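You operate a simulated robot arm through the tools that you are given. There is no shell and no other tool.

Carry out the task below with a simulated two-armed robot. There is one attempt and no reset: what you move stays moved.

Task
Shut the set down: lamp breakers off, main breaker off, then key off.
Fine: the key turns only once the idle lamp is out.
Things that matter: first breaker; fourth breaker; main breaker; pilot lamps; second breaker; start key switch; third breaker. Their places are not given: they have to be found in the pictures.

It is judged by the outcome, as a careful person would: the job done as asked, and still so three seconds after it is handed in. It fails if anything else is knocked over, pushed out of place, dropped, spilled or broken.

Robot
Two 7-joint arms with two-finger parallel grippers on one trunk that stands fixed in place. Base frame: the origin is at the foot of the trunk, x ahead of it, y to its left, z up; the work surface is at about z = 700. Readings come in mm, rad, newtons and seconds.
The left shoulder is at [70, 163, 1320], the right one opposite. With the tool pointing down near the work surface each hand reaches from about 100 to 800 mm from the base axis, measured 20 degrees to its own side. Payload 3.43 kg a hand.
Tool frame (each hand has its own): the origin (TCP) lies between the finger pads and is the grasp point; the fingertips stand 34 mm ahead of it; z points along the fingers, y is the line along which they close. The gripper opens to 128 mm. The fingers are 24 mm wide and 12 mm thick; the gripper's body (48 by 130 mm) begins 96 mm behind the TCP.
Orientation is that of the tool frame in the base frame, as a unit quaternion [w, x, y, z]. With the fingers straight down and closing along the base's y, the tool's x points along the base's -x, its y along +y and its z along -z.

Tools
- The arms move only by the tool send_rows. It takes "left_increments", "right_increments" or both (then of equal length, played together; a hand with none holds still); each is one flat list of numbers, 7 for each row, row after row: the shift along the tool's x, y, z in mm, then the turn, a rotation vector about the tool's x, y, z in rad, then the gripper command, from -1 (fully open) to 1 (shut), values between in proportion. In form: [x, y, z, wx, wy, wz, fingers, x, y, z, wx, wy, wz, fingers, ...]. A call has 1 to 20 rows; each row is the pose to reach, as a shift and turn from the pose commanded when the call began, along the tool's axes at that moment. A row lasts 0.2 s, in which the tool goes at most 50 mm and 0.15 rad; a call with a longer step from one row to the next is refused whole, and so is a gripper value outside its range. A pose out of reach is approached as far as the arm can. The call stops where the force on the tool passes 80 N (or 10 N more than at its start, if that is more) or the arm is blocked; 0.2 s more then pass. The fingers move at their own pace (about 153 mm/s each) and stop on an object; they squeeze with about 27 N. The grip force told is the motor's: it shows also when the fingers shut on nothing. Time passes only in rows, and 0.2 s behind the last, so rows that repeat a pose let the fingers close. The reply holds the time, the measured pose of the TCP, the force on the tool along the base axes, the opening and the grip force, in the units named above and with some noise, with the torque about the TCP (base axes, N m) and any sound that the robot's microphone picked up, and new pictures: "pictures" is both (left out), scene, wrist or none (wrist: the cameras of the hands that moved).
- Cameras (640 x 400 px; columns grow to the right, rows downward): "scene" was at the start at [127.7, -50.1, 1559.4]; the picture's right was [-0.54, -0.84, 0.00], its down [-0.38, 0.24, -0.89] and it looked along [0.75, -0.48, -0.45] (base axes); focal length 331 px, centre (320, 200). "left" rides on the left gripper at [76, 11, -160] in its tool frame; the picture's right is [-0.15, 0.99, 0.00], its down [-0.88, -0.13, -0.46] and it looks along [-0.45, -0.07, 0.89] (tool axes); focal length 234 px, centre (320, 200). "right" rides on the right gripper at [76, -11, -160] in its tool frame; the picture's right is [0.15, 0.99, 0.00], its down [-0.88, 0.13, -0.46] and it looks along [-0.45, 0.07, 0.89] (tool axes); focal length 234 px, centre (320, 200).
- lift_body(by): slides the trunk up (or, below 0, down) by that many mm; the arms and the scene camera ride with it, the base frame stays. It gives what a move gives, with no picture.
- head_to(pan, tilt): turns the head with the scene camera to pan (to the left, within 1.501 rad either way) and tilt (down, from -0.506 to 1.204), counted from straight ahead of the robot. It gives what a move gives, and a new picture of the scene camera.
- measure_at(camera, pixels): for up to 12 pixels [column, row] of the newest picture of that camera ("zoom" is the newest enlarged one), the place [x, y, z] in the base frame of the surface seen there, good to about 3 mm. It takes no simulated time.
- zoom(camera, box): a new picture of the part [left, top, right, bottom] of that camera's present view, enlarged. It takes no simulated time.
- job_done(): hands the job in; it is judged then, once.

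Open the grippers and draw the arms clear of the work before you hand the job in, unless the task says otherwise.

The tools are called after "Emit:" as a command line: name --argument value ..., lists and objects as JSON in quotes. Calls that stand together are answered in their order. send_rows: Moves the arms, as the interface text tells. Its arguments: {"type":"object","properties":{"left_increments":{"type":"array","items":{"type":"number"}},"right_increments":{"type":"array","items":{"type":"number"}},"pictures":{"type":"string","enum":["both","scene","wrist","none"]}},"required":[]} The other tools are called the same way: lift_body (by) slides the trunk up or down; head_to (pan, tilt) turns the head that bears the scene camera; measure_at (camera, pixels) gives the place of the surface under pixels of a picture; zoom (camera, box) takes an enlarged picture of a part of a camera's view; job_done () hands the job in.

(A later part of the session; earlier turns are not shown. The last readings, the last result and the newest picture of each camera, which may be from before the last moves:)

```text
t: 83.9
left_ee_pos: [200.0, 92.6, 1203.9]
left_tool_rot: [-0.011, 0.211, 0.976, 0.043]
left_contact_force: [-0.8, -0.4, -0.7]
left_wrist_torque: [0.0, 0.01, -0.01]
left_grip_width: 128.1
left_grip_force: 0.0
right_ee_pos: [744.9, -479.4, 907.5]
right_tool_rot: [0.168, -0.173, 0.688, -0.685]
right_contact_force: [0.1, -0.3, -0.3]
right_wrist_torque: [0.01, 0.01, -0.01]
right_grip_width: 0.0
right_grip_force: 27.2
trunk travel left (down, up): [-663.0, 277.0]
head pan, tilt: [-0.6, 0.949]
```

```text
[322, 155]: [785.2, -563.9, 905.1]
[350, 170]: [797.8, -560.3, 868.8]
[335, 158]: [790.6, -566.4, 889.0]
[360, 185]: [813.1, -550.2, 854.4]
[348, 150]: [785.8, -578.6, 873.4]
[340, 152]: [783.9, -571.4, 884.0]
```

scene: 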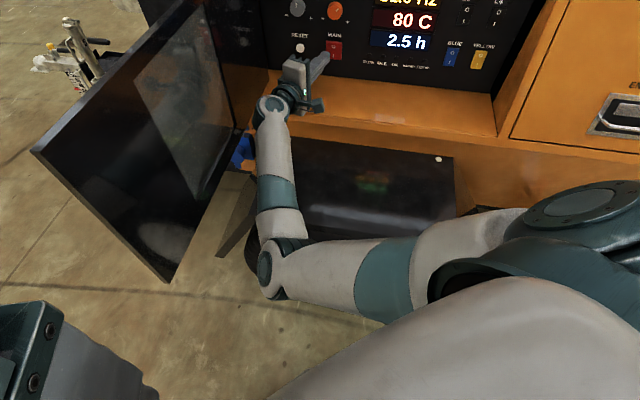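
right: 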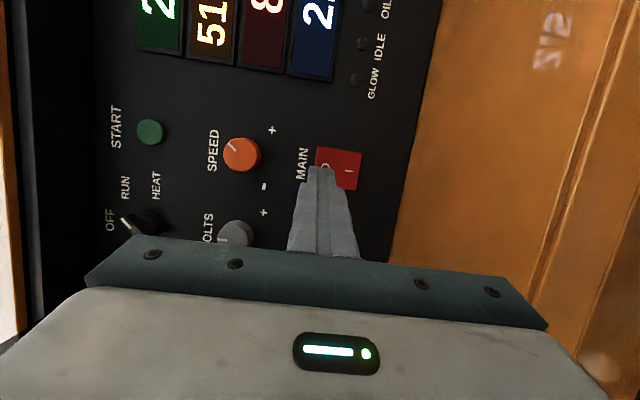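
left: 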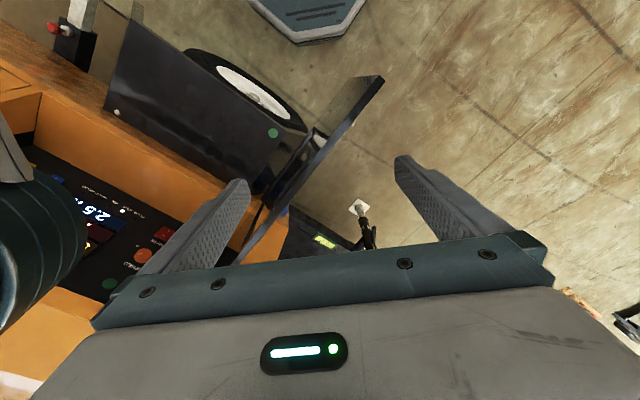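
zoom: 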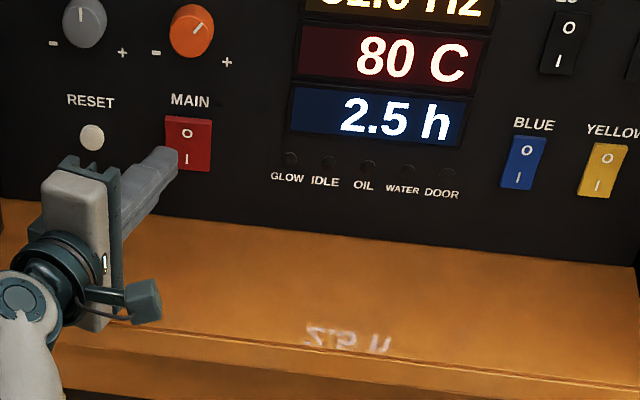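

IDLE lamp is now dark (52 Hz). The tip is at u≈−178, so I shift 17 mm right, 9 mm down and advance 40 mm to be just in front of MAIN's O half.

Emit:
send_rows --right_increments '[1.5, 3, 14.4, 0, 0, 0, 1, 3, 5.9, 28.9, 0, 0, 0, 1, 4.5, 8.8, 43.3, 0, 0, 0, 1, 4.5, 8.8, 43.3, 0, 0, 0, 1]' --pictures "both"

Emit:
zoom --camera "right" --box '[220, 60, 440, 240]'

Emit:
zoom --camera "scene" --box '[270, 0, 490, 140]'

```text
t: 84.9
left_ee_pos: [199.8, 93.8, 1204.3]
left_tool_rot: [-0.01, 0.211, 0.976, 0.043]
left_contact_force: [-0.1, -0.4, -0.1]
left_wrist_torque: [-0.01, 0.0, -0.04]
left_grip_width: 127.9
left_grip_force: 0.0
right_ee_pos: [761.0, -505.7, 883.4]
right_tool_rot: [0.168, -0.183, 0.693, -0.677]
right_contact_force: [-0.6, -0.1, -0.6]
right_wrist_torque: [-0.01, 0.0, -0.01]
right_grip_width: 0.1
right_grip_force: 27.1
trunk travel left (down, up): [-663.0, 277.0]
head pan, tilt: [-0.6, 0.949]
```

scene: 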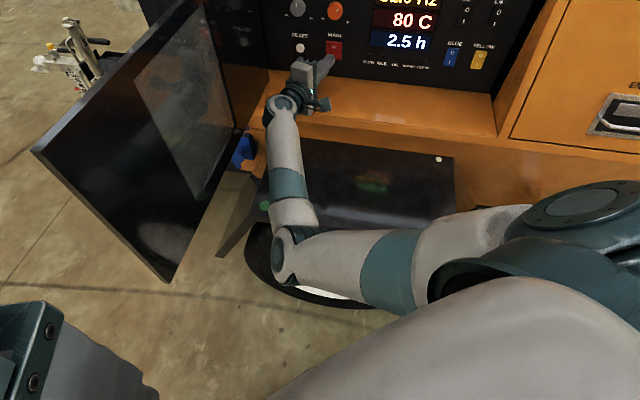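
right: 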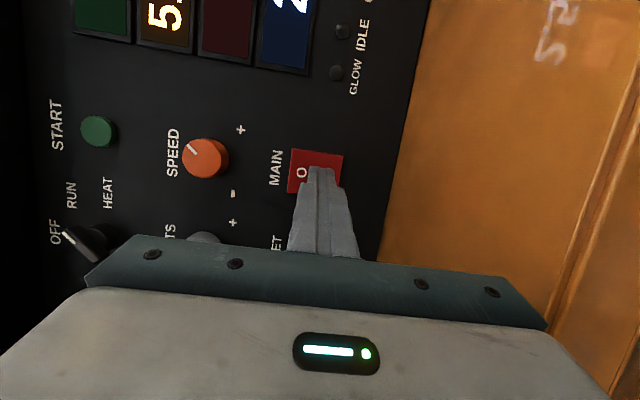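

```text
2.22 times, centred on (330, 150) of right
```

zoom: 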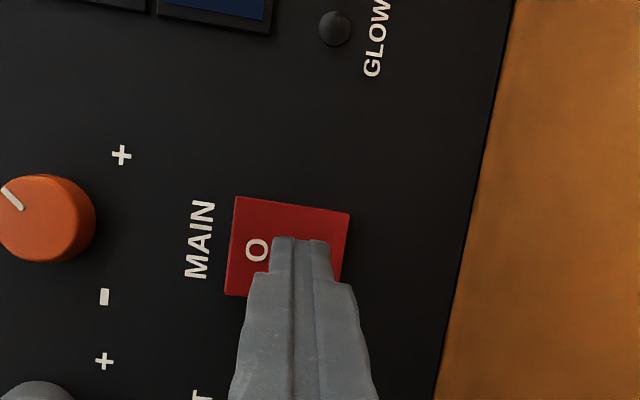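

```text
2.86 times, centred on (380, 70) of scene
```

zoom: 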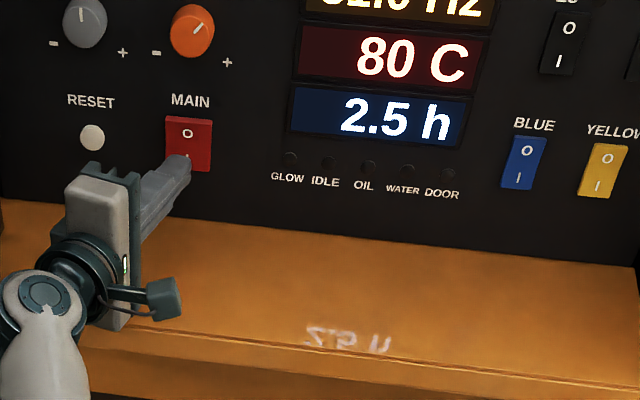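

The hand sits ~15 mm lower than commanded. I let it settle with a null row to read the true pose before correcting.

Emit:
send_rows --right_increments '[0, 0, 0, 0, 0, 0, 1, 0, 0, 0, 0, 0, 0, 1]' --pictures "none"

```text
t: 85.5
left_ee_pos: [201.7, 92.5, 1205.1]
left_tool_rot: [-0.01, 0.21, 0.977, 0.044]
left_contact_force: [-0.3, -0.6, 0.2]
left_wrist_torque: [0.01, 0.0, 0.0]
left_grip_width: 127.7
left_grip_force: 0.0
right_ee_pos: [760.6, -507.9, 883.5]
right_tool_rot: [0.167, -0.182, 0.693, -0.678]
right_contact_force: [0.5, -0.7, -0.2]
right_wrist_torque: [0.02, 0.0, 0.02]
right_grip_width: 0.2
right_grip_force: 27.1
trunk travel left (down, up): [-663.0, 277.0]
head pan, tilt: [-0.6, 0.949]
```

Settled as commanded (z 883.5). I raise 15 mm, shift right 9 mm and advance 10 mm to sit on the O half of MAIN.

Emit:
send_rows --right_increments '[2, -5.2, 3.9, 0, 0, 0, 1, 4.1, -10.5, 7.9, 0, 0, 0, 1, 6.1, -15.7, 11.8, 0, 0, 0, 1, 6.1, -15.7, 11.8, 0, 0, 0, 1]' --pictures "wrist"

Emit:
zoom --camera "right" --box '[220, 60, 440, 240]'

```text
t: 86.5
left_ee_pos: [199.8, 92.1, 1204.1]
left_tool_rot: [-0.011, 0.211, 0.977, 0.043]
left_contact_force: [-0.5, -0.5, 0.1]
left_wrist_torque: [-0.02, 0.01, 0.03]
left_grip_width: 128.2
left_grip_force: 0.1
right_ee_pos: [760.3, -520.5, 898.2]
right_tool_rot: [0.167, -0.182, 0.694, -0.677]
right_contact_force: [1.0, -0.7, 0.8]
right_wrist_torque: [0.0, -0.05, 0.04]
right_grip_width: 0.0
right_grip_force: 27.0
trunk travel left (down, up): [-663.0, 277.0]
head pan, tilt: [-0.6, 0.949]
```

right: 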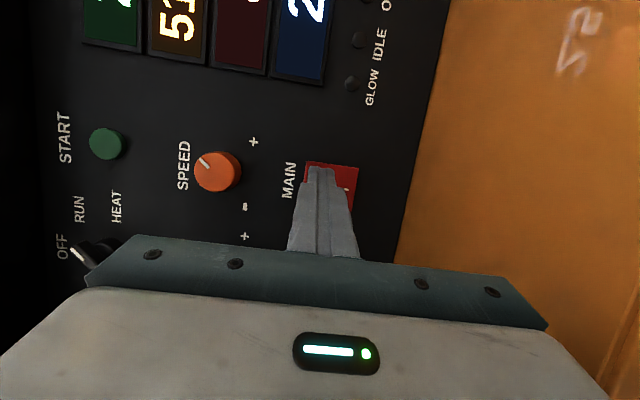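

```text
2.22 times, centred on (330, 150) of right
```

zoom: 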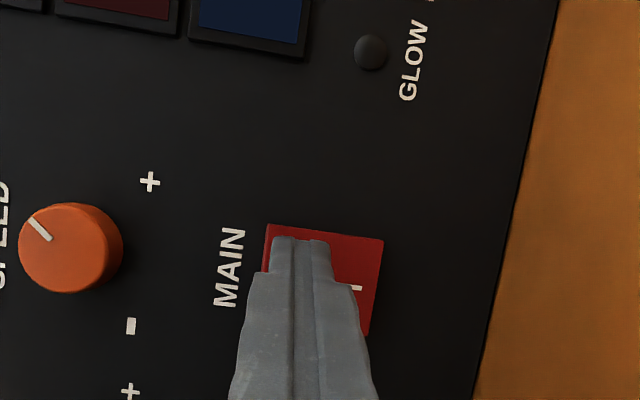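

The finger covers MAIN's O half (tip at z≈897, n≈938). I press along the normal in steps.

Emit:
send_rows --right_increments '[-2.8, -0.3, 9.6, 0, 0, 0, 1, -5.1, -0.5, 17.3, 0, 0, 0, 1, -6.5, -0.6, 22.1, 0, 0, 0, 1, -7.7, -0.8, 25.9, 0, 0, 0, 1]' --pictures "both"

Emit:
zoom --camera "right" --box '[220, 60, 440, 240]'

Emit:
zoom --camera "scene" --box '[270, 0, 490, 140]'

```text
t: 87.5
left_ee_pos: [194.0, 97.6, 1205.8]
left_tool_rot: [-0.006, 0.212, 0.976, 0.04]
left_contact_force: [-0.2, -0.6, -0.8]
left_wrist_torque: [-0.03, 0.0, -0.02]
left_grip_width: 128.1
left_grip_force: 0.0
right_ee_pos: [771.3, -530.6, 900.1]
right_tool_rot: [0.164, -0.18, 0.696, -0.676]
right_contact_force: [-51.9, 41.4, 11.0]
right_wrist_torque: [0.09, 0.26, -0.17]
right_grip_width: 0.0
right_grip_force: 27.3
trunk travel left (down, up): [-663.0, 277.0]
head pan, tilt: [-0.6, 0.949]
stopped in row 4 (right hand): the force on the tool passed its limit at 87 N (the readings are from after the stop); the commanded pose is now the measured one
```

scene: 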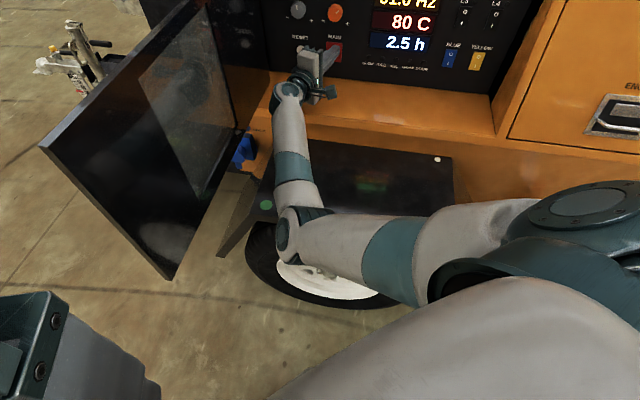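
right: 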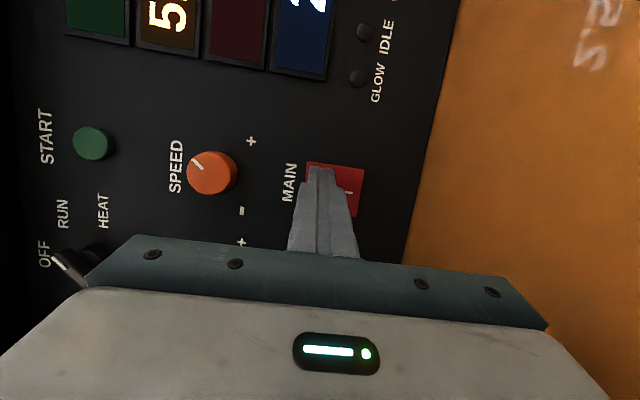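

```text
2.22 times, centred on (330, 150) of right
```

zoom: 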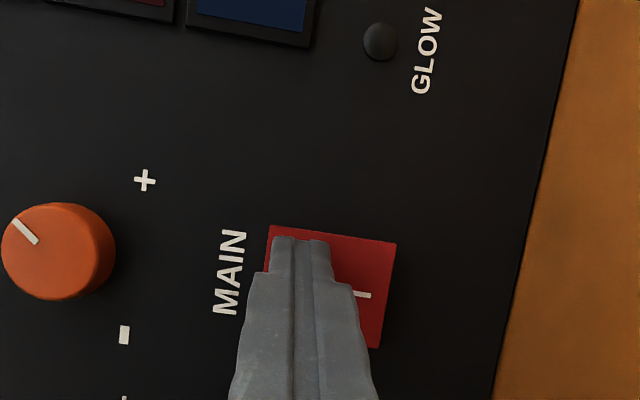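

```text
2.86 times, centred on (380, 70) of scene
```

zoom: 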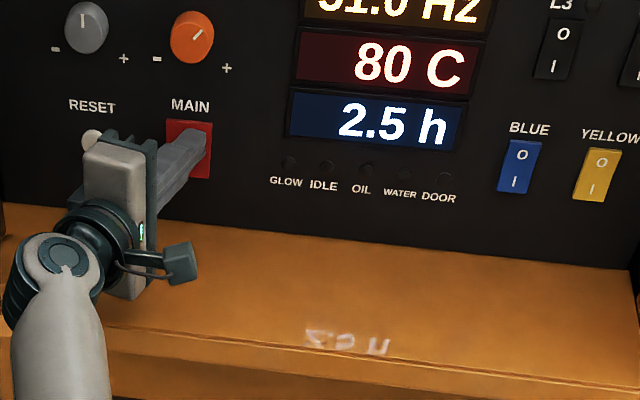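

Force reached 87 N. I back off 25 mm along the normal and check whether MAIN flipped.

Emit:
send_rows --right_increments '[2.8, 0.3, -9.6, 0, 0, 0, 1, 7.1, 0.7, -24, 0, 0, 0, 1, 7.1, 0.7, -24, 0, 0, 0, 1]' --pictures "both"

Emit:
zoom --camera "right" --box '[220, 60, 440, 240]'

Emit:
zoom --camera "scene" --box '[270, 0, 490, 140]'

Emit:
measure_at --camera "zoom" --pixels '[[187, 128], [190, 155], [205, 125], [205, 140], [205, 165], [200, 172], [180, 122]]'

```text
t: 88.3
left_ee_pos: [198.7, 91.5, 1205.2]
left_tool_rot: [-0.01, 0.211, 0.976, 0.043]
left_contact_force: [0.0, -0.6, -0.1]
left_wrist_torque: [0.0, 0.0, -0.03]
left_grip_width: 128.3
left_grip_force: 0.0
right_ee_pos: [759.6, -518.4, 892.0]
right_tool_rot: [0.164, -0.184, 0.697, -0.673]
right_contact_force: [-1.0, 0.1, -0.4]
right_wrist_torque: [-0.01, 0.01, 0.02]
right_grip_width: 0.0
right_grip_force: 26.4
trunk travel left (down, up): [-663.0, 277.0]
head pan, tilt: [-0.6, 0.949]
```

scene: 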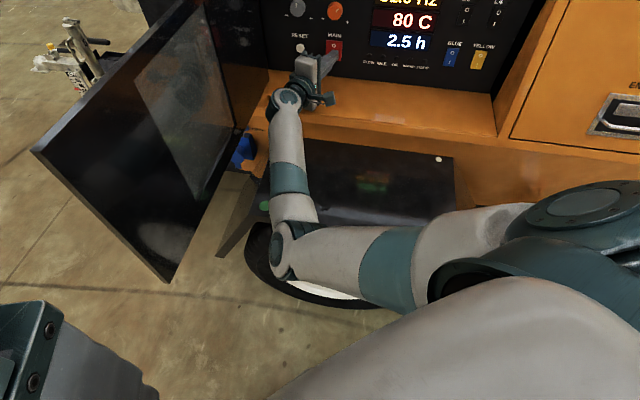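
right: 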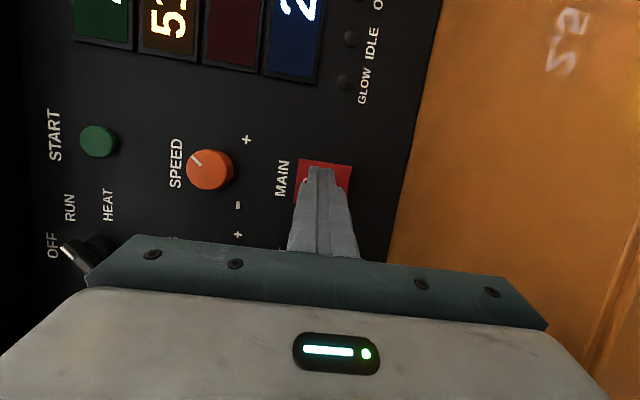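

```text
2.22 times, centred on (330, 150) of right
```

zoom: 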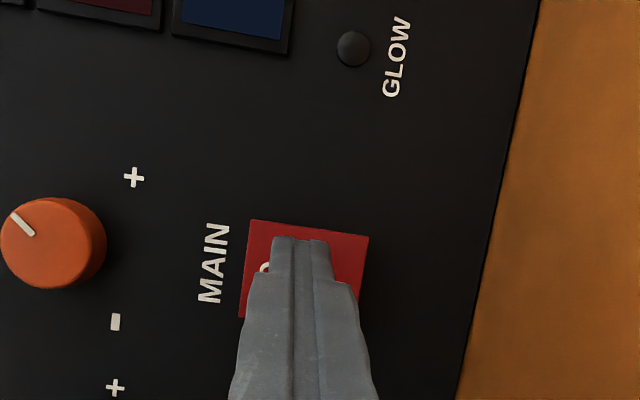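

```text
2.86 times, centred on (380, 70) of scene
```

zoom: 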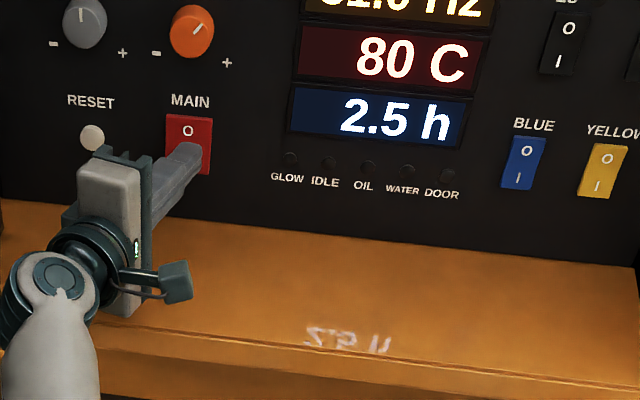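

```text
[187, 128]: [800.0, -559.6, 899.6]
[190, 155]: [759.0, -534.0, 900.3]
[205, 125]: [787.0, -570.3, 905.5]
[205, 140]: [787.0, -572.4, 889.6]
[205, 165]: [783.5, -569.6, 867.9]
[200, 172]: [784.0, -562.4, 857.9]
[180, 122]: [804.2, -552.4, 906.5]
```

Depth readings show MAIN's O half now pushed in (n≈961) and its I half proud (n≈953–957): MAIN is off. I back out of the recess 80 mm and view the panel.

Emit:
send_rows --right_increments '[5.7, 0.6, -19.2, 0, 0, 0, 1, 11.4, 1.1, -38.4, 0, 0, 0, 1, 17, 1.7, -57.6, 0, 0, 0, 1, 22.7, 2.2, -76.8, 0, 0, 0, 1]' --pictures "none"

Emit:
head_to --pan -0.7 --tilt 0.45

Emit:
zoom --camera "scene" --box '[170, 150, 450, 310]'

```text
t: 89.5
left_ee_pos: [201.9, 91.4, 1203.9]
left_tool_rot: [-0.01, 0.211, 0.977, 0.043]
left_contact_force: [0.5, -0.5, 0.4]
left_wrist_torque: [-0.01, 0.03, 0.0]
left_grip_width: 128.1
left_grip_force: 0.0
right_ee_pos: [698.4, -519.6, 935.7]
right_tool_rot: [-0.15, 0.157, -0.671, 0.709]
right_contact_force: [-0.6, 0.0, 0.0]
right_wrist_torque: [0.01, 0.0, -0.01]
right_grip_width: 0.0
right_grip_force: 27.5
trunk travel left (down, up): [-663.0, 277.0]
head pan, tilt: [-0.6, 0.949]
stopped in row 4 (right hand): the arm was blocked; the commanded pose is now the measured one
```

```text
t: 90.5
left_ee_pos: [201.0, 91.4, 1204.7]
left_tool_rot: [-0.01, 0.211, 0.976, 0.044]
left_contact_force: [-0.1, 0.5, 0.4]
left_wrist_torque: [0.01, -0.05, 0.01]
left_grip_width: 128.1
left_grip_force: 0.1
right_ee_pos: [697.5, -519.1, 934.2]
right_tool_rot: [-0.15, 0.158, -0.671, 0.708]
right_contact_force: [0.0, 0.0, -0.4]
right_wrist_torque: [0.0, 0.0, 0.01]
right_grip_width: 0.0
right_grip_force: 27.1
trunk travel left (down, up): [-663.0, 277.0]
head pan, tilt: [-0.7, 0.45]
```

scene: 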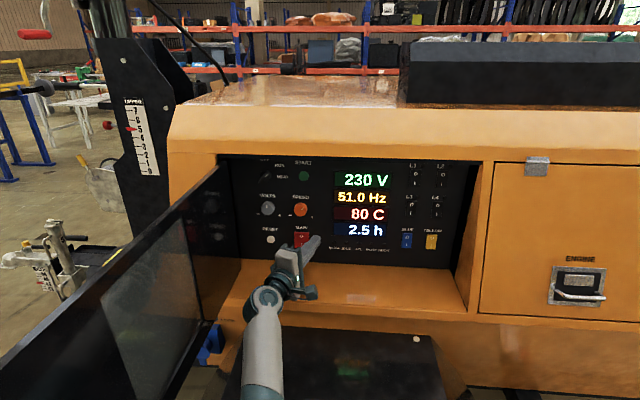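

```text
2.29 times, centred on (310, 230) of scene
```

zoom: 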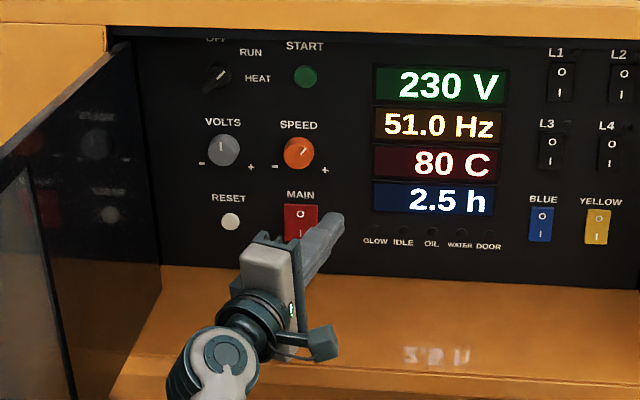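

All lamp LEDs and the IDLE lamp are dark, MAIN is off. The tips are at n≈892, u≈−115, free of anything above up to the overhang at z≈1170. I raise the trunk 150 mm so the hand comes up to key height with the same arm posture.

Emit:
lift_body --by 150

Emit:
head_to --pan -0.65 --tilt 0.6

```text
t: 92.2
left_ee_pos: [202.0, 91.8, 1355.3]
left_tool_rot: [-0.011, 0.211, 0.976, 0.043]
left_contact_force: [-0.3, 0.1, 1.0]
left_wrist_torque: [0.01, 0.0, 0.0]
left_grip_width: 128.0
left_grip_force: 0.1
right_ee_pos: [699.3, -519.0, 1083.2]
right_tool_rot: [-0.149, 0.159, -0.671, 0.708]
right_contact_force: [-0.1, -0.5, 0.6]
right_wrist_torque: [0.04, 0.0, -0.02]
right_grip_width: 0.1
right_grip_force: 27.6
trunk travel left (down, up): [-813.0, 127.0]
head pan, tilt: [-0.7, 0.45]
```

```text
t: 92.9
left_ee_pos: [201.8, 91.3, 1354.8]
left_tool_rot: [-0.01, 0.212, 0.976, 0.043]
left_contact_force: [0.2, 0.0, 0.3]
left_wrist_torque: [0.0, -0.01, 0.0]
left_grip_width: 128.1
left_grip_force: 0.1
right_ee_pos: [697.4, -519.4, 1084.3]
right_tool_rot: [-0.149, 0.157, -0.671, 0.709]
right_contact_force: [-0.1, -0.1, -1.0]
right_wrist_torque: [0.02, 0.01, 0.06]
right_grip_width: 0.1
right_grip_force: 27.0
trunk travel left (down, up): [-813.0, 127.0]
head pan, tilt: [-0.649, 0.6]
```

scene: 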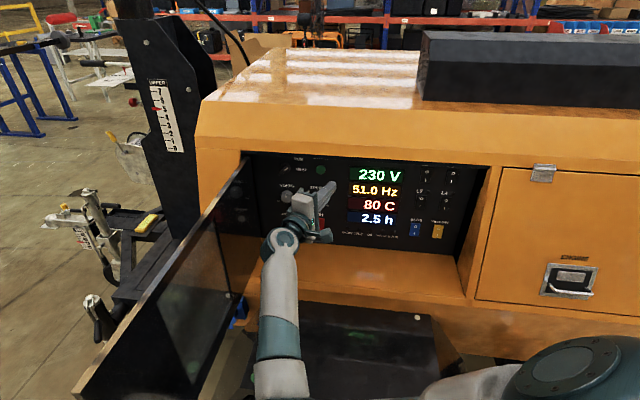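

Hand is at key height. I move it slowly left toward the key at n≈890 so the wrist camera can see the key closely.

Emit:
send_rows --right_increments '[-14, -2.1, -5, 0, 0, 0, 1, -28.1, -4.2, -10, 0, 0, 0, 1, -42.1, -6.2, -15, 0, 0, 0, 1, -56.1, -8.3, -19.9, 0, 0, 0, 1, -70.2, -10.4, -24.9, 0, 0, 0, 1, -84.2, -12.5, -29.9, 0, 0, 0, 1, -84.2, -12.5, -29.9, 0, 0, 0, 1]' --pictures "both"

```text
t: 94.5
left_ee_pos: [201.0, 91.2, 1354.8]
left_tool_rot: [-0.01, 0.211, 0.976, 0.043]
left_contact_force: [-0.5, -0.3, 0.5]
left_wrist_torque: [0.03, -0.01, 0.0]
left_grip_width: 127.9
left_grip_force: 0.0
right_ee_pos: [763.1, -451.9, 1092.3]
right_tool_rot: [-0.151, 0.159, -0.673, 0.706]
right_contact_force: [0.2, -0.5, -0.1]
right_wrist_torque: [-0.03, 0.01, -0.03]
right_grip_width: 0.0
right_grip_force: 27.0
trunk travel left (down, up): [-813.0, 127.0]
head pan, tilt: [-0.649, 0.6]
```

scene: 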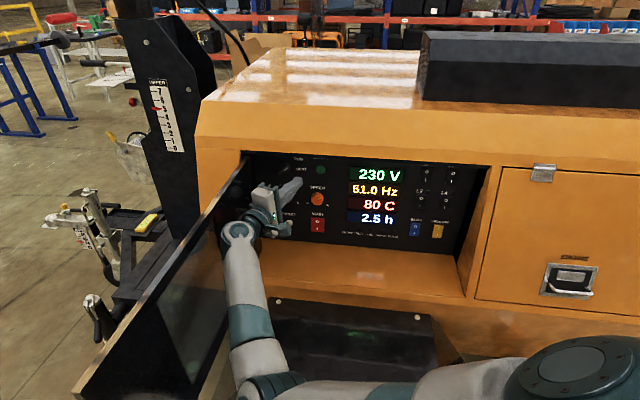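
right: 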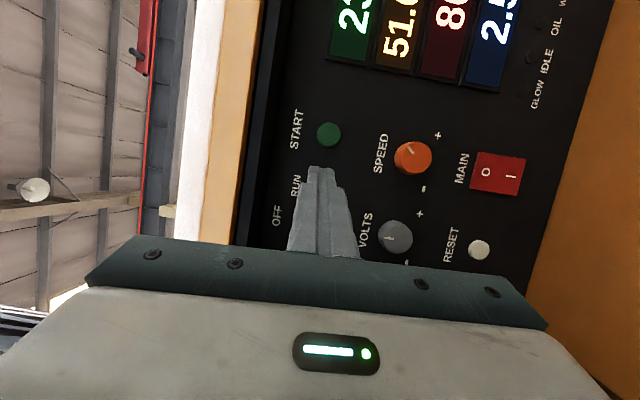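

MAIN clearly shows its I side proud. The fingers hide the key in the wrist view, so I zoom the scene camera at the key (≈285,168).

Emit:
zoom --camera "scene" --box '[262, 145, 342, 195]'

```text
8.00 times, centred on (302, 170) of scene
```

zoom: 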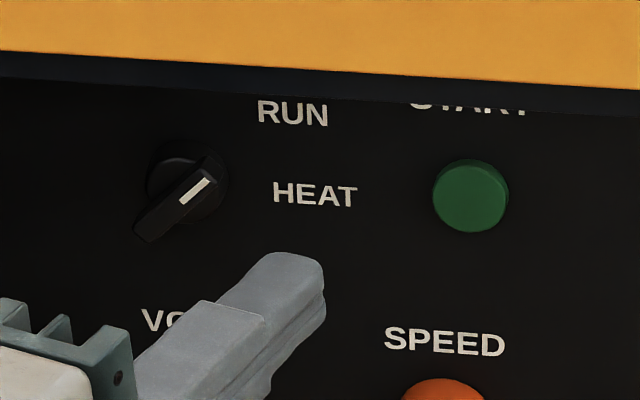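

Emit:
measure_at --camera "zoom" --pixels '[[195, 190], [160, 225], [145, 235], [210, 178], [185, 165], [170, 200], [200, 210], [215, 165], [165, 170], [178, 205], [150, 205], [188, 218]]'

```text
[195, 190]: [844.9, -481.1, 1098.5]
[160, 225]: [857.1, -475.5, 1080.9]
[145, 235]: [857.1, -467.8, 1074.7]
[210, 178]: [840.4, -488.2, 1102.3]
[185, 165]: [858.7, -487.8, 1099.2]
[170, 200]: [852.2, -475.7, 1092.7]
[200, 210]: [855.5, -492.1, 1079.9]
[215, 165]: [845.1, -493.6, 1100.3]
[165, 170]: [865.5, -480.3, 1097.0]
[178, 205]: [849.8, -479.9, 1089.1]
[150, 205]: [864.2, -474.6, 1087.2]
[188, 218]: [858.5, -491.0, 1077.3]
```

Key bar: center ≈(u −261, z 1089), ends at (−276,1074) and (−246,1104), front face n≈938; disc face n≈952. My wrist is already close to the open door on the left, so I check wrist/elbow clearances before continuing.

Emit:
measure_at --camera "scene" --pixels '[[240, 235], [228, 240], [232, 225], [250, 300], [265, 385], [245, 390], [218, 250], [225, 300], [215, 340], [150, 320], [240, 160], [300, 390]]'

Emit:
head_to --pan -0.45 --tilt 0.95

```text
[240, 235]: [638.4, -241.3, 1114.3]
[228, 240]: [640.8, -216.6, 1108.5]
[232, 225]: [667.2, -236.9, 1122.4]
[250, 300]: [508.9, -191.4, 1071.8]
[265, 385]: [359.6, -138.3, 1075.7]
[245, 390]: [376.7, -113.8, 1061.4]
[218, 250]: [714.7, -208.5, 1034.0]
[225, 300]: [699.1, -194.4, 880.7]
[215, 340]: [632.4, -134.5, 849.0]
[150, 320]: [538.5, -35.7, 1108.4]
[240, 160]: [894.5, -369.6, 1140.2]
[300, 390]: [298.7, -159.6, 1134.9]
```

```text
t: 95.4
left_ee_pos: [200.7, 92.2, 1354.7]
left_tool_rot: [-0.01, 0.21, 0.977, 0.044]
left_contact_force: [-0.2, -0.7, -0.3]
left_wrist_torque: [0.0, -0.02, 0.0]
left_grip_width: 127.9
left_grip_force: 0.0
right_ee_pos: [763.5, -452.9, 1091.7]
right_tool_rot: [-0.15, 0.16, -0.673, 0.706]
right_contact_force: [0.5, -0.3, -0.8]
right_wrist_torque: [-0.02, -0.02, 0.03]
right_grip_width: 0.2
right_grip_force: 27.3
trunk travel left (down, up): [-813.0, 127.0]
head pan, tilt: [-0.45, 0.949]
```

scene: 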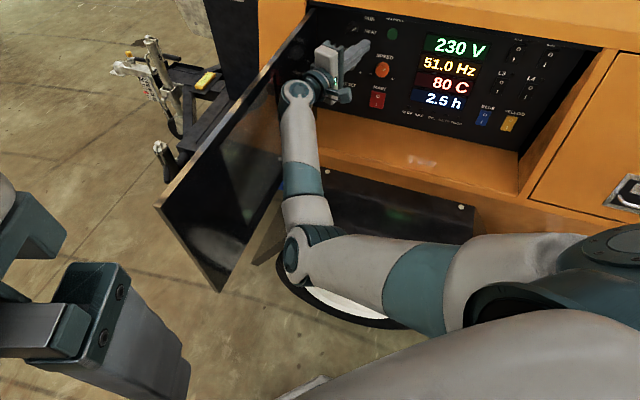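

There is ~45 mm between my wrist and the door. I turn the heading from −65° to about −50° about the fingertip (moving the wrist away from the door) while shifting to just right of the key, slowly.

Emit:
send_rows --right_increments '[-0.5, -0.7, -0.5, -0.004, -0.026, 0.001, 1, -1.1, -1.3, -0.9, -0.008, -0.052, 0.002, 1, -1.6, -2, -1.2, -0.011, -0.078, 0.003, 1, -2.1, -2.6, -1.6, -0.015, -0.104, 0.004, 1, -2.7, -3.3, -2, -0.019, -0.13, 0.006, 1, -3.2, -3.9, -2.3, -0.023, -0.155, 0.007, 1, -3.7, -4.6, -2.7, -0.027, -0.181, 0.008, 1, -4.2, -5.2, -3, -0.03, -0.207, 0.009, 1, -4.8, -5.9, -3.4, -0.034, -0.233, 0.01, 1, -5.3, -6.5, -3.7, -0.038, -0.259, 0.011, 1, -5.3, -6.5, -3.7, -0.038, -0.259, 0.011, 1]' --pictures "both"

```text
t: 98.0
left_ee_pos: [200.4, 91.2, 1355.1]
left_tool_rot: [-0.01, 0.211, 0.976, 0.044]
left_contact_force: [-0.2, 0.2, 0.4]
left_wrist_torque: [0.01, -0.01, 0.02]
left_grip_width: 127.8
left_grip_force: 0.2
right_ee_pos: [758.8, -483.0, 1111.8]
right_tool_rot: [-0.22, 0.243, -0.648, 0.688]
right_contact_force: [0.4, -0.6, 0.2]
right_wrist_torque: [0.0, -0.01, -0.03]
right_grip_width: 0.0
right_grip_force: 26.6
trunk travel left (down, up): [-813.0, 127.0]
head pan, tilt: [-0.45, 0.949]
stopped in row 11 (right hand): the arm was blocked; the commanded pose is now the measured one
```

scene: 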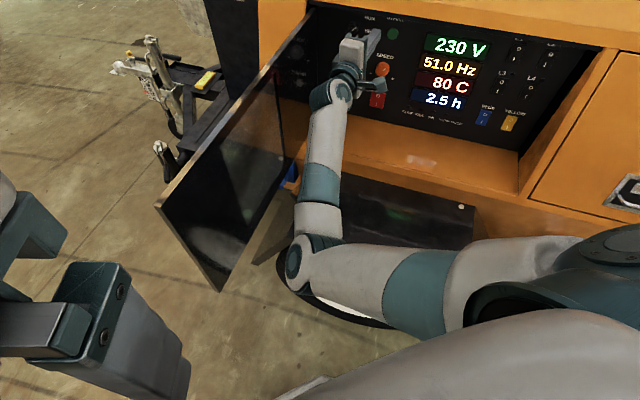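
right: 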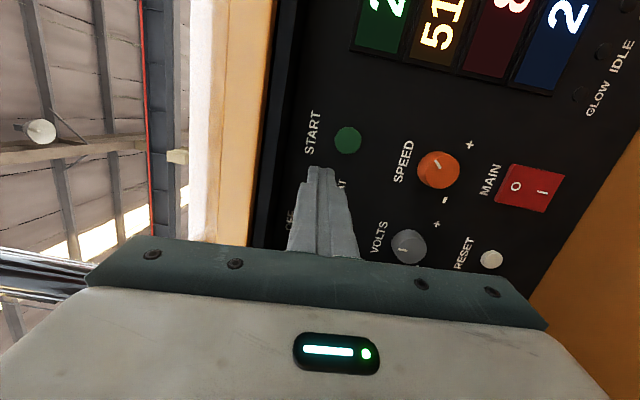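

The tip ended at u≈−191, n≈912, z≈1113 (elbow at its leftward limit; no contact). Going deeper eases that limit, so I move to just right of the key: u≈−224, n≈935, z≈1100 (still short of the bar face at 938).

Emit:
send_rows --right_increments '[-6, 2, 3.1, 0, 0, 0, 1, -12, 4, 6.2, 0, 0, 0, 1, -18, 6, 9.3, 0, 0, 0, 1, -24, 8, 12.4, 0, 0, 0, 1, -30, 10, 15.5, 0, 0, 0, 1, -36, 12, 18.6, 0, 0, 0, 1, -36, 12, 18.6, 0, 0, 0, 1]' --pictures "both"

```text
t: 99.6
left_ee_pos: [200.0, 90.8, 1354.4]
left_tool_rot: [-0.01, 0.211, 0.976, 0.043]
left_contact_force: [-0.6, 0.4, 0.1]
left_wrist_torque: [0.0, 0.0, -0.02]
left_grip_width: 127.8
left_grip_force: 0.1
right_ee_pos: [798.9, -471.9, 1096.1]
right_tool_rot: [-0.221, 0.243, -0.649, 0.686]
right_contact_force: [0.0, -0.5, -1.0]
right_wrist_torque: [0.01, 0.04, -0.02]
right_grip_width: 0.0
right_grip_force: 26.8
trunk travel left (down, up): [-813.0, 127.0]
head pan, tilt: [-0.45, 0.949]
```

scene: 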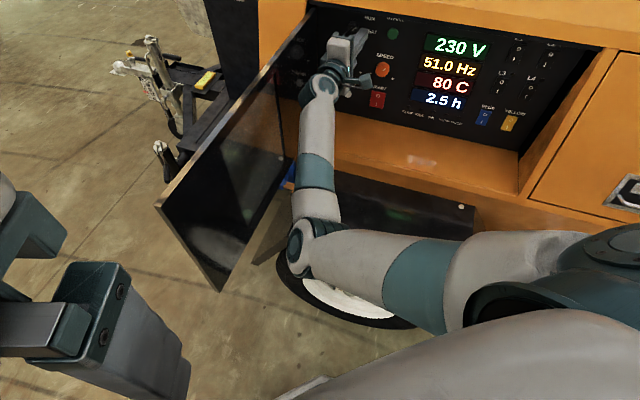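
right: 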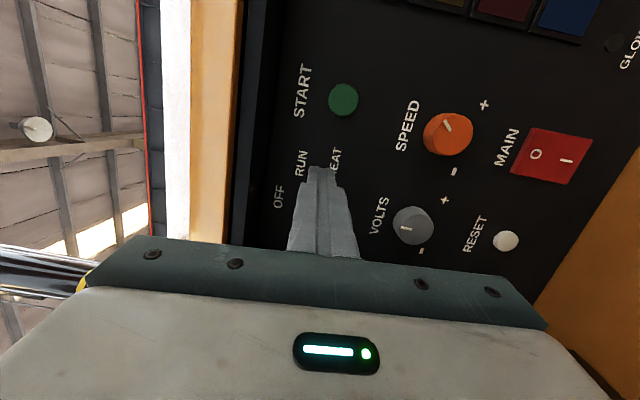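

Reached: tip at u≈−227, n≈932, z≈1098, right beside the key. I look with the scene camera to verify clearance to the bar.

Emit:
head_to --pan -0.65 --tilt 0.6

Emit:
zoom --camera "scene" --box '[258, 140, 338, 190]'

```text
t: 100.4
left_ee_pos: [202.8, 91.0, 1355.3]
left_tool_rot: [-0.01, 0.211, 0.976, 0.044]
left_contact_force: [-0.5, -0.3, 0.3]
left_wrist_torque: [0.0, 0.03, 0.01]
left_grip_width: 127.9
left_grip_force: 0.0
right_ee_pos: [798.5, -472.6, 1096.3]
right_tool_rot: [-0.22, 0.243, -0.65, 0.686]
right_contact_force: [0.3, -0.6, 0.0]
right_wrist_torque: [0.0, -0.04, 0.03]
right_grip_width: 0.1
right_grip_force: 26.6
trunk travel left (down, up): [-813.0, 127.0]
head pan, tilt: [-0.649, 0.6]
```

scene: 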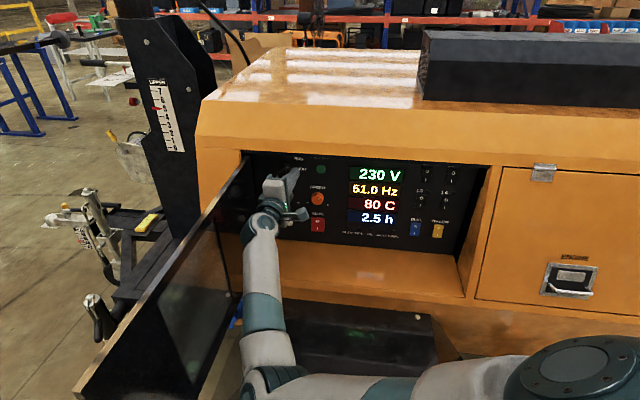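

```text
8.00 times, centred on (298, 165) of scene
```

zoom: 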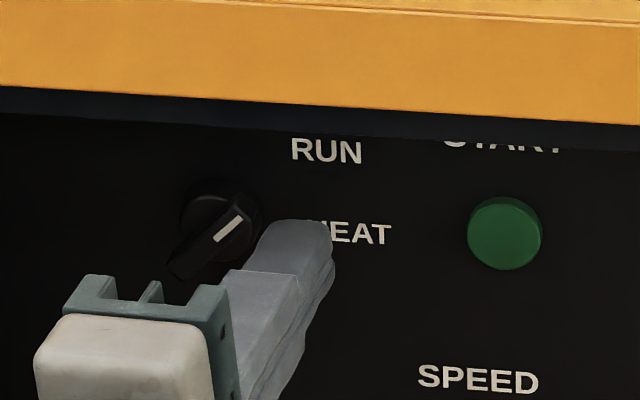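

The finger is beside the key with a small gap. I advance 10 mm so it overlaps the bar's depth, then push left in small steps (14 mm first).

Emit:
send_rows --right_increments '[-0.6, -0.8, 5, 0, 0, 0, 1, -1.1, -1.6, 10, 0, 0, 0, 1, -1.1, -1.6, 10, 0, 0, 0, 1, -4.1, -1.8, 9.7, 0, 0, 0, 1, -7.1, -1.9, 9.3, 0, 0, 0, 1, -10.1, -2.1, 9, 0, 0, 0, 1, -13, -2.3, 8.6, 0, 0, 0, 1, -15, -2.4, 8.4, 0, 0, 0, 1]' --pictures "both"

Emit:
zoom --camera "scene" --box '[258, 140, 338, 190]'

```text
t: 102.2
left_ee_pos: [199.9, 92.0, 1356.8]
left_tool_rot: [-0.011, 0.211, 0.976, 0.044]
left_contact_force: [-0.7, 0.8, -0.3]
left_wrist_torque: [0.01, -0.04, 0.03]
left_grip_width: 127.9
left_grip_force: 0.1
right_ee_pos: [814.8, -468.8, 1099.0]
right_tool_rot: [-0.221, 0.243, -0.649, 0.687]
right_contact_force: [-2.7, -5.0, 3.7]
right_wrist_torque: [-0.04, -0.14, -0.19]
right_grip_width: 0.0
right_grip_force: 26.8
trunk travel left (down, up): [-813.0, 127.0]
head pan, tilt: [-0.649, 0.6]
```

scene: 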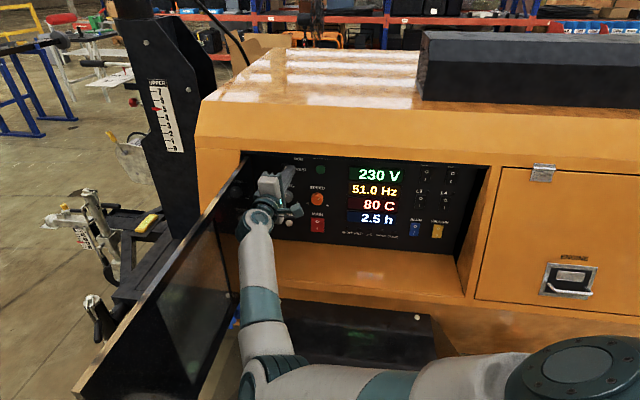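
right: 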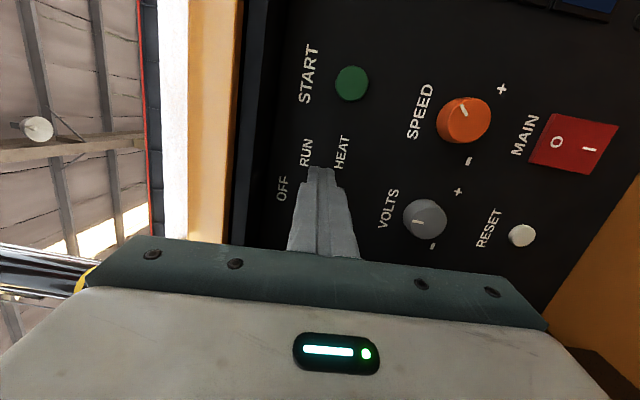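

```text
8.00 times, centred on (298, 165) of scene
```

zoom: 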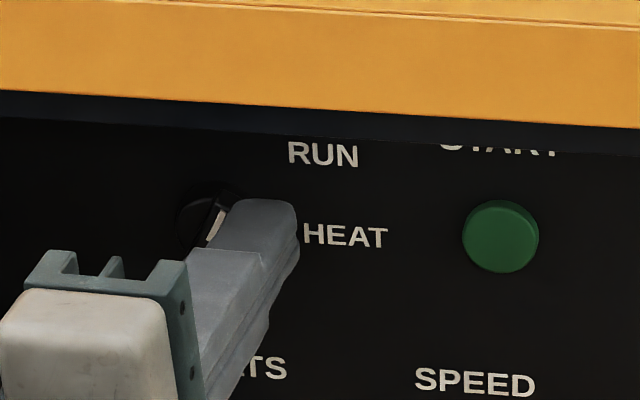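

The mark is already turning (contact force ~6 N). I push a further ~9 mm left in small steps.

Emit:
send_rows --right_increments '[-2.5, -0.2, -0.3, 0, 0, 0, 1, -5, -0.3, -0.6, 0, 0, 0, 1, -7, -0.4, -0.8, 0, 0, 0, 1, -9, -0.5, -1, 0, 0, 0, 1, -9, -0.5, -1, 0, 0, 0, 1]' --pictures "both"

Emit:
zoom --camera "scene" --box '[258, 140, 338, 190]'

```text
t: 103.4
left_ee_pos: [200.7, 90.9, 1355.4]
left_tool_rot: [-0.01, 0.211, 0.976, 0.043]
left_contact_force: [-0.6, 0.2, 0.3]
left_wrist_torque: [0.01, 0.01, 0.0]
left_grip_width: 127.9
left_grip_force: 0.0
right_ee_pos: [820.8, -463.3, 1099.3]
right_tool_rot: [-0.22, 0.243, -0.65, 0.686]
right_contact_force: [-11.3, -5.1, -3.8]
right_wrist_torque: [0.07, 0.05, -0.31]
right_grip_width: 0.1
right_grip_force: 27.6
trunk travel left (down, up): [-813.0, 127.0]
head pan, tilt: [-0.649, 0.6]
```

scene: 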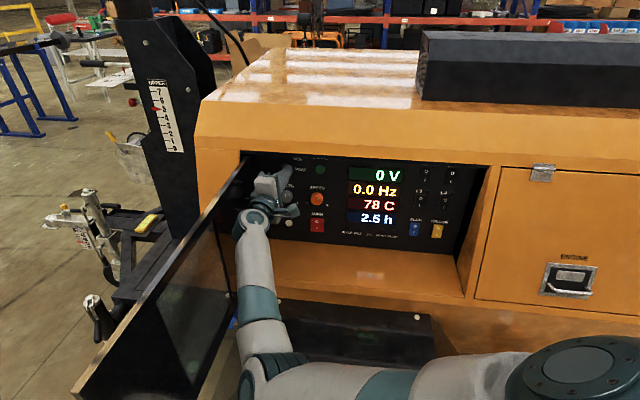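
right: 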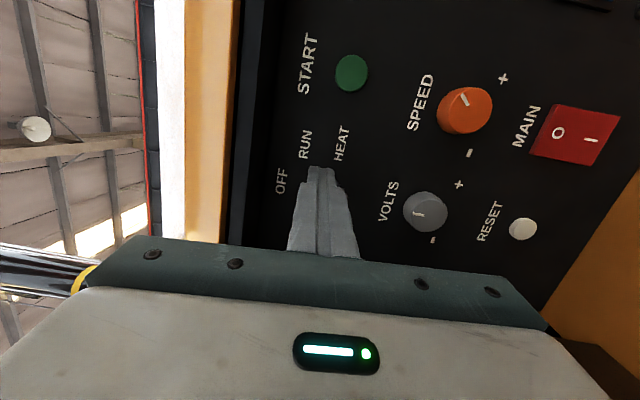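

```text
8.00 times, centred on (298, 165) of scene
```

zoom: 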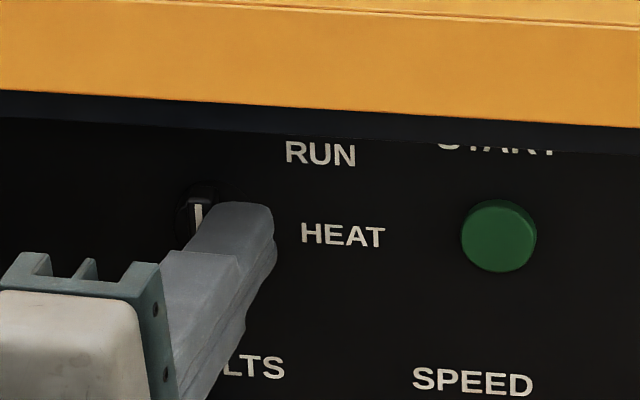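

The display reads 0 V / 0.0 Hz: the engine has stopped and the key mark points straight up to OFF. I move the finger right, away from the key, then back out a little and verify the key stays.

Emit:
send_rows --right_increments '[4.6, 0.3, 0.5, 0, 0, 0, 1, 9.3, 0.5, 1.1, 0, 0, 0, 1, 15.9, 0.9, 1.8, 0, 0, 0, 1, 18, 0.7, -3, 0, 0, 0, 1, 20, 0.5, -8, 0, 0, 0, 1]' --pictures "both"

Emit:
zoom --camera "scene" --box '[258, 140, 338, 190]'

```text
t: 104.6
left_ee_pos: [201.3, 92.1, 1354.5]
left_tool_rot: [-0.011, 0.211, 0.976, 0.042]
left_contact_force: [-0.1, -0.2, -1.1]
left_wrist_torque: [0.02, 0.0, 0.01]
left_grip_width: 128.2
left_grip_force: 0.1
right_ee_pos: [802.1, -467.9, 1099.2]
right_tool_rot: [-0.221, 0.245, -0.649, 0.685]
right_contact_force: [-1.1, 0.6, 0.1]
right_wrist_torque: [0.03, -0.01, -0.02]
right_grip_width: 0.0
right_grip_force: 27.1
trunk travel left (down, up): [-813.0, 127.0]
head pan, tilt: [-0.649, 0.6]
```

scene: 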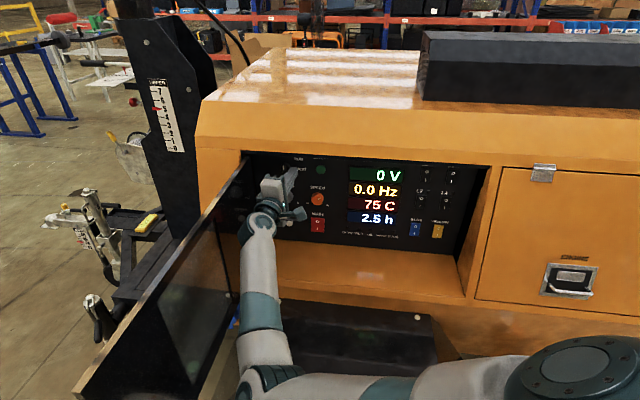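
right: 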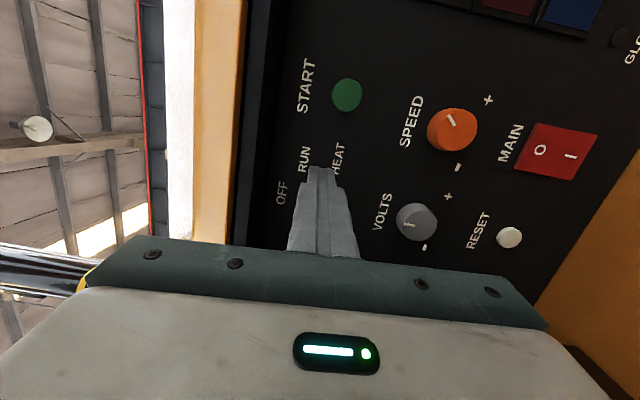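

```text
8.00 times, centred on (298, 165) of scene
```

zoom: 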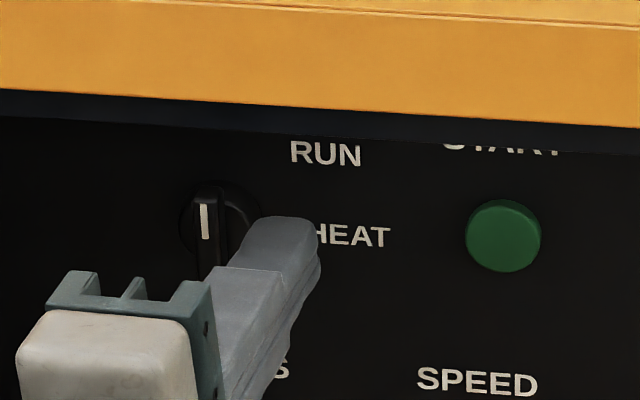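

The key stands vertical at OFF and stays, engine stopped (75 C falling). Now I retrace my path out: first right and slightly back, staying clear of the key.

Emit:
send_rows --right_increments '[5.2, 0.3, -1, 0, 0, 0, 1, 10.4, 0.6, -2, 0, 0, 0, 1, 15.5, 0.9, -3, 0, 0, 0, 1, 20.7, 1.2, -4.2, 0, 0, 0, 1, 25.9, 1.5, -5.3, 0, 0, 0, 1, 31, 1.8, -6.3, 0, 0, 0, 1]' --pictures "scene"

```text
t: 106.0
left_ee_pos: [201.1, 90.8, 1354.4]
left_tool_rot: [-0.01, 0.212, 0.976, 0.043]
left_contact_force: [-0.3, -0.7, 0.5]
left_wrist_torque: [0.0, -0.01, -0.02]
left_grip_width: 127.9
left_grip_force: 0.1
right_ee_pos: [772.2, -485.6, 1097.5]
right_tool_rot: [-0.219, 0.242, -0.649, 0.687]
right_contact_force: [-0.4, -0.8, -0.1]
right_wrist_torque: [0.01, 0.0, -0.03]
right_grip_width: 0.1
right_grip_force: 26.8
trunk travel left (down, up): [-813.0, 127.0]
head pan, tilt: [-0.649, 0.6]
```

scene: 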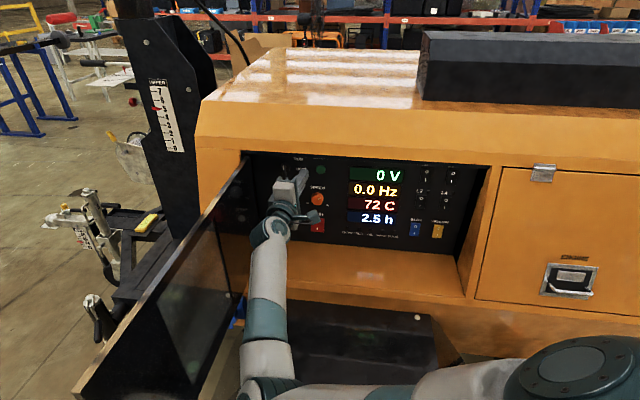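

Clear of the key (u≈−199). I continue right and back while turning the heading back toward −69°.

Emit:
send_rows --right_increments '[4, 0.2, -1.7, -0.002, 0.0375, -0.0016, 1, 8, 0.4, -3.4, -0.004, 0.075, -0.0032, 1, 12, 0.5, -5.1, -0.0056, 0.1125, -0.0049, 1, 16, 0.7, -6.8, -0.0075, 0.15, -0.0065, 1, 20.1, 0.9, -8.6, -0.0094, 0.1875, -0.0081, 1, 24.1, 1, -10.3, -0.0113, 0.225, -0.0098, 1, 28.1, 1.2, -12, -0.0131, 0.2625, -0.0114, 1, 32.1, 1.4, -13.7, -0.015, 0.3, -0.013, 1]' --pictures "scene"

```text
t: 107.8
left_ee_pos: [201.4, 91.8, 1354.9]
left_tool_rot: [-0.011, 0.211, 0.976, 0.043]
left_contact_force: [0.3, -0.1, -0.2]
left_wrist_torque: [0.0, -0.01, 0.02]
left_grip_width: 127.8
left_grip_force: 0.0
right_ee_pos: [740.0, -493.3, 1098.0]
right_tool_rot: [-0.115, 0.145, -0.679, 0.711]
right_contact_force: [0.0, 0.4, -0.4]
right_wrist_torque: [0.01, -0.02, 0.0]
right_grip_width: 0.0
right_grip_force: 26.8
trunk travel left (down, up): [-813.0, 127.0]
head pan, tilt: [-0.649, 0.6]
```

scene: 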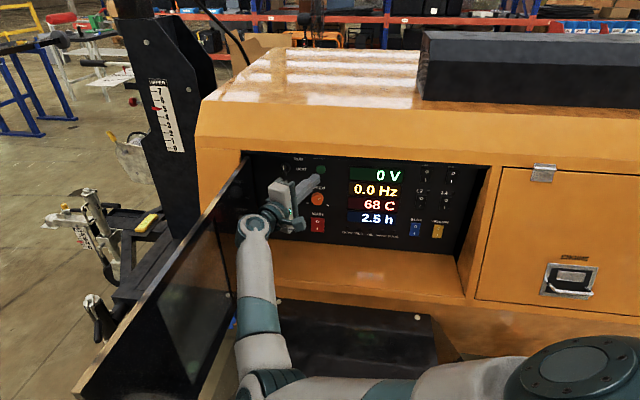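

Good. I continue to the right along the recess at constant depth (n≈903, clear of all knobs), 150 mm.

Emit:
send_rows --right_increments '[17.2, 1.1, 7.6, 0, 0, 0, 1, 34.3, 2.3, 15.1, 0, 0, 0, 1, 51.5, 3.4, 22.7, 0, 0, 0, 1, 68.6, 4.6, 30.2, 0, 0, 0, 1, 85.8, 5.7, 37.8, 0, 0, 0, 1, 102.9, 6.8, 45.3, 0, 0, 0, 1, 120.1, 8, 52.9, 0, 0, 0, 1, 137.2, 9.1, 60.4, 0, 0, 0, 1]' --pictures "scene"

```text
t: 109.6
left_ee_pos: [200.0, 91.0, 1355.5]
left_tool_rot: [-0.01, 0.211, 0.977, 0.043]
left_contact_force: [1.2, -0.3, -0.1]
left_wrist_torque: [0.01, -0.04, 0.01]
left_grip_width: 128.1
left_grip_force: 0.1
right_ee_pos: [631.2, -599.5, 1098.9]
right_tool_rot: [-0.116, 0.144, -0.678, 0.711]
right_contact_force: [0.2, 0.1, -0.5]
right_wrist_torque: [0.01, 0.02, 0.03]
right_grip_width: 0.2
right_grip_force: 26.9
trunk travel left (down, up): [-813.0, 127.0]
head pan, tilt: [-0.649, 0.6]
```

scene: 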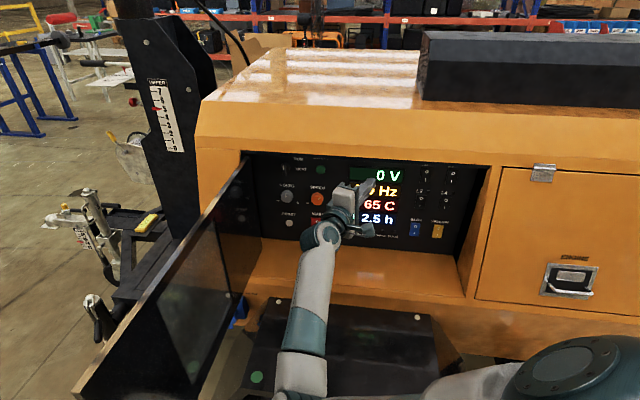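

Smooth. Next I continue right and slightly out to the staging pose in front of the lamp breakers (tips leaving the recess).

Emit:
send_rows --right_increments '[18, -0.1, 5.1, -0.0008, 0.015, -0.0005, 1, 36, -0.2, 10.2, -0.0015, 0.03, -0.001, 1, 54.1, -0.3, 15.3, -0.0023, 0.045, -0.0015, 1, 72.1, -0.3, 20.4, -0.003, 0.06, -0.002, 1, 90.1, -0.4, 25.5, -0.0038, 0.075, -0.0025, 1, 108.1, -0.5, 30.5, -0.0045, 0.09, -0.003, 1, 126.2, -0.6, 35.6, -0.0053, 0.105, -0.0035, 1, 144.2, -0.7, 40.7, -0.006, 0.12, -0.004, 1, 162.2, -0.8, 45.8, -0.0068, 0.135, -0.0045, 1, 180.3, -0.8, 50.9, -0.0075, 0.15, -0.005, 1, 198.3, -0.9, 56, -0.0083, 0.165, -0.0055, 1, 216.3, -1, 61.1, -0.009, 0.18, -0.006, 1]' --pictures "scene"

```text
t: 112.2
left_ee_pos: [200.5, 90.8, 1355.5]
left_tool_rot: [-0.01, 0.212, 0.976, 0.044]
left_contact_force: [-0.7, -0.6, 0.2]
left_wrist_torque: [-0.01, -0.02, 0.02]
left_grip_width: 128.2
left_grip_force: 0.1
right_ee_pos: [454.4, -734.1, 1112.2]
right_tool_rot: [-0.051, 0.083, -0.689, 0.718]
right_contact_force: [0.6, -0.4, -0.9]
right_wrist_torque: [0.0, 0.01, 0.06]
right_grip_width: 0.0
right_grip_force: 26.9
trunk travel left (down, up): [-813.0, 127.0]
head pan, tilt: [-0.649, 0.6]
```

scene: 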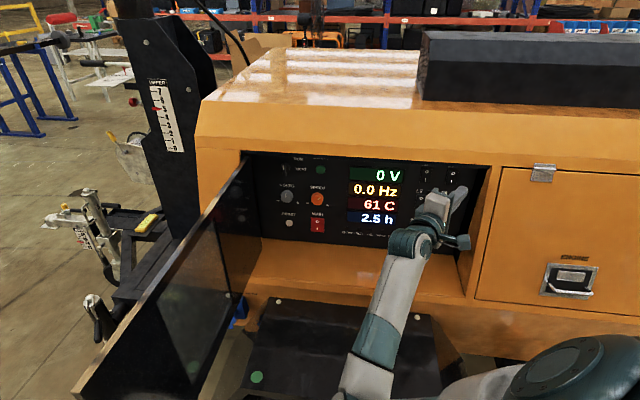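

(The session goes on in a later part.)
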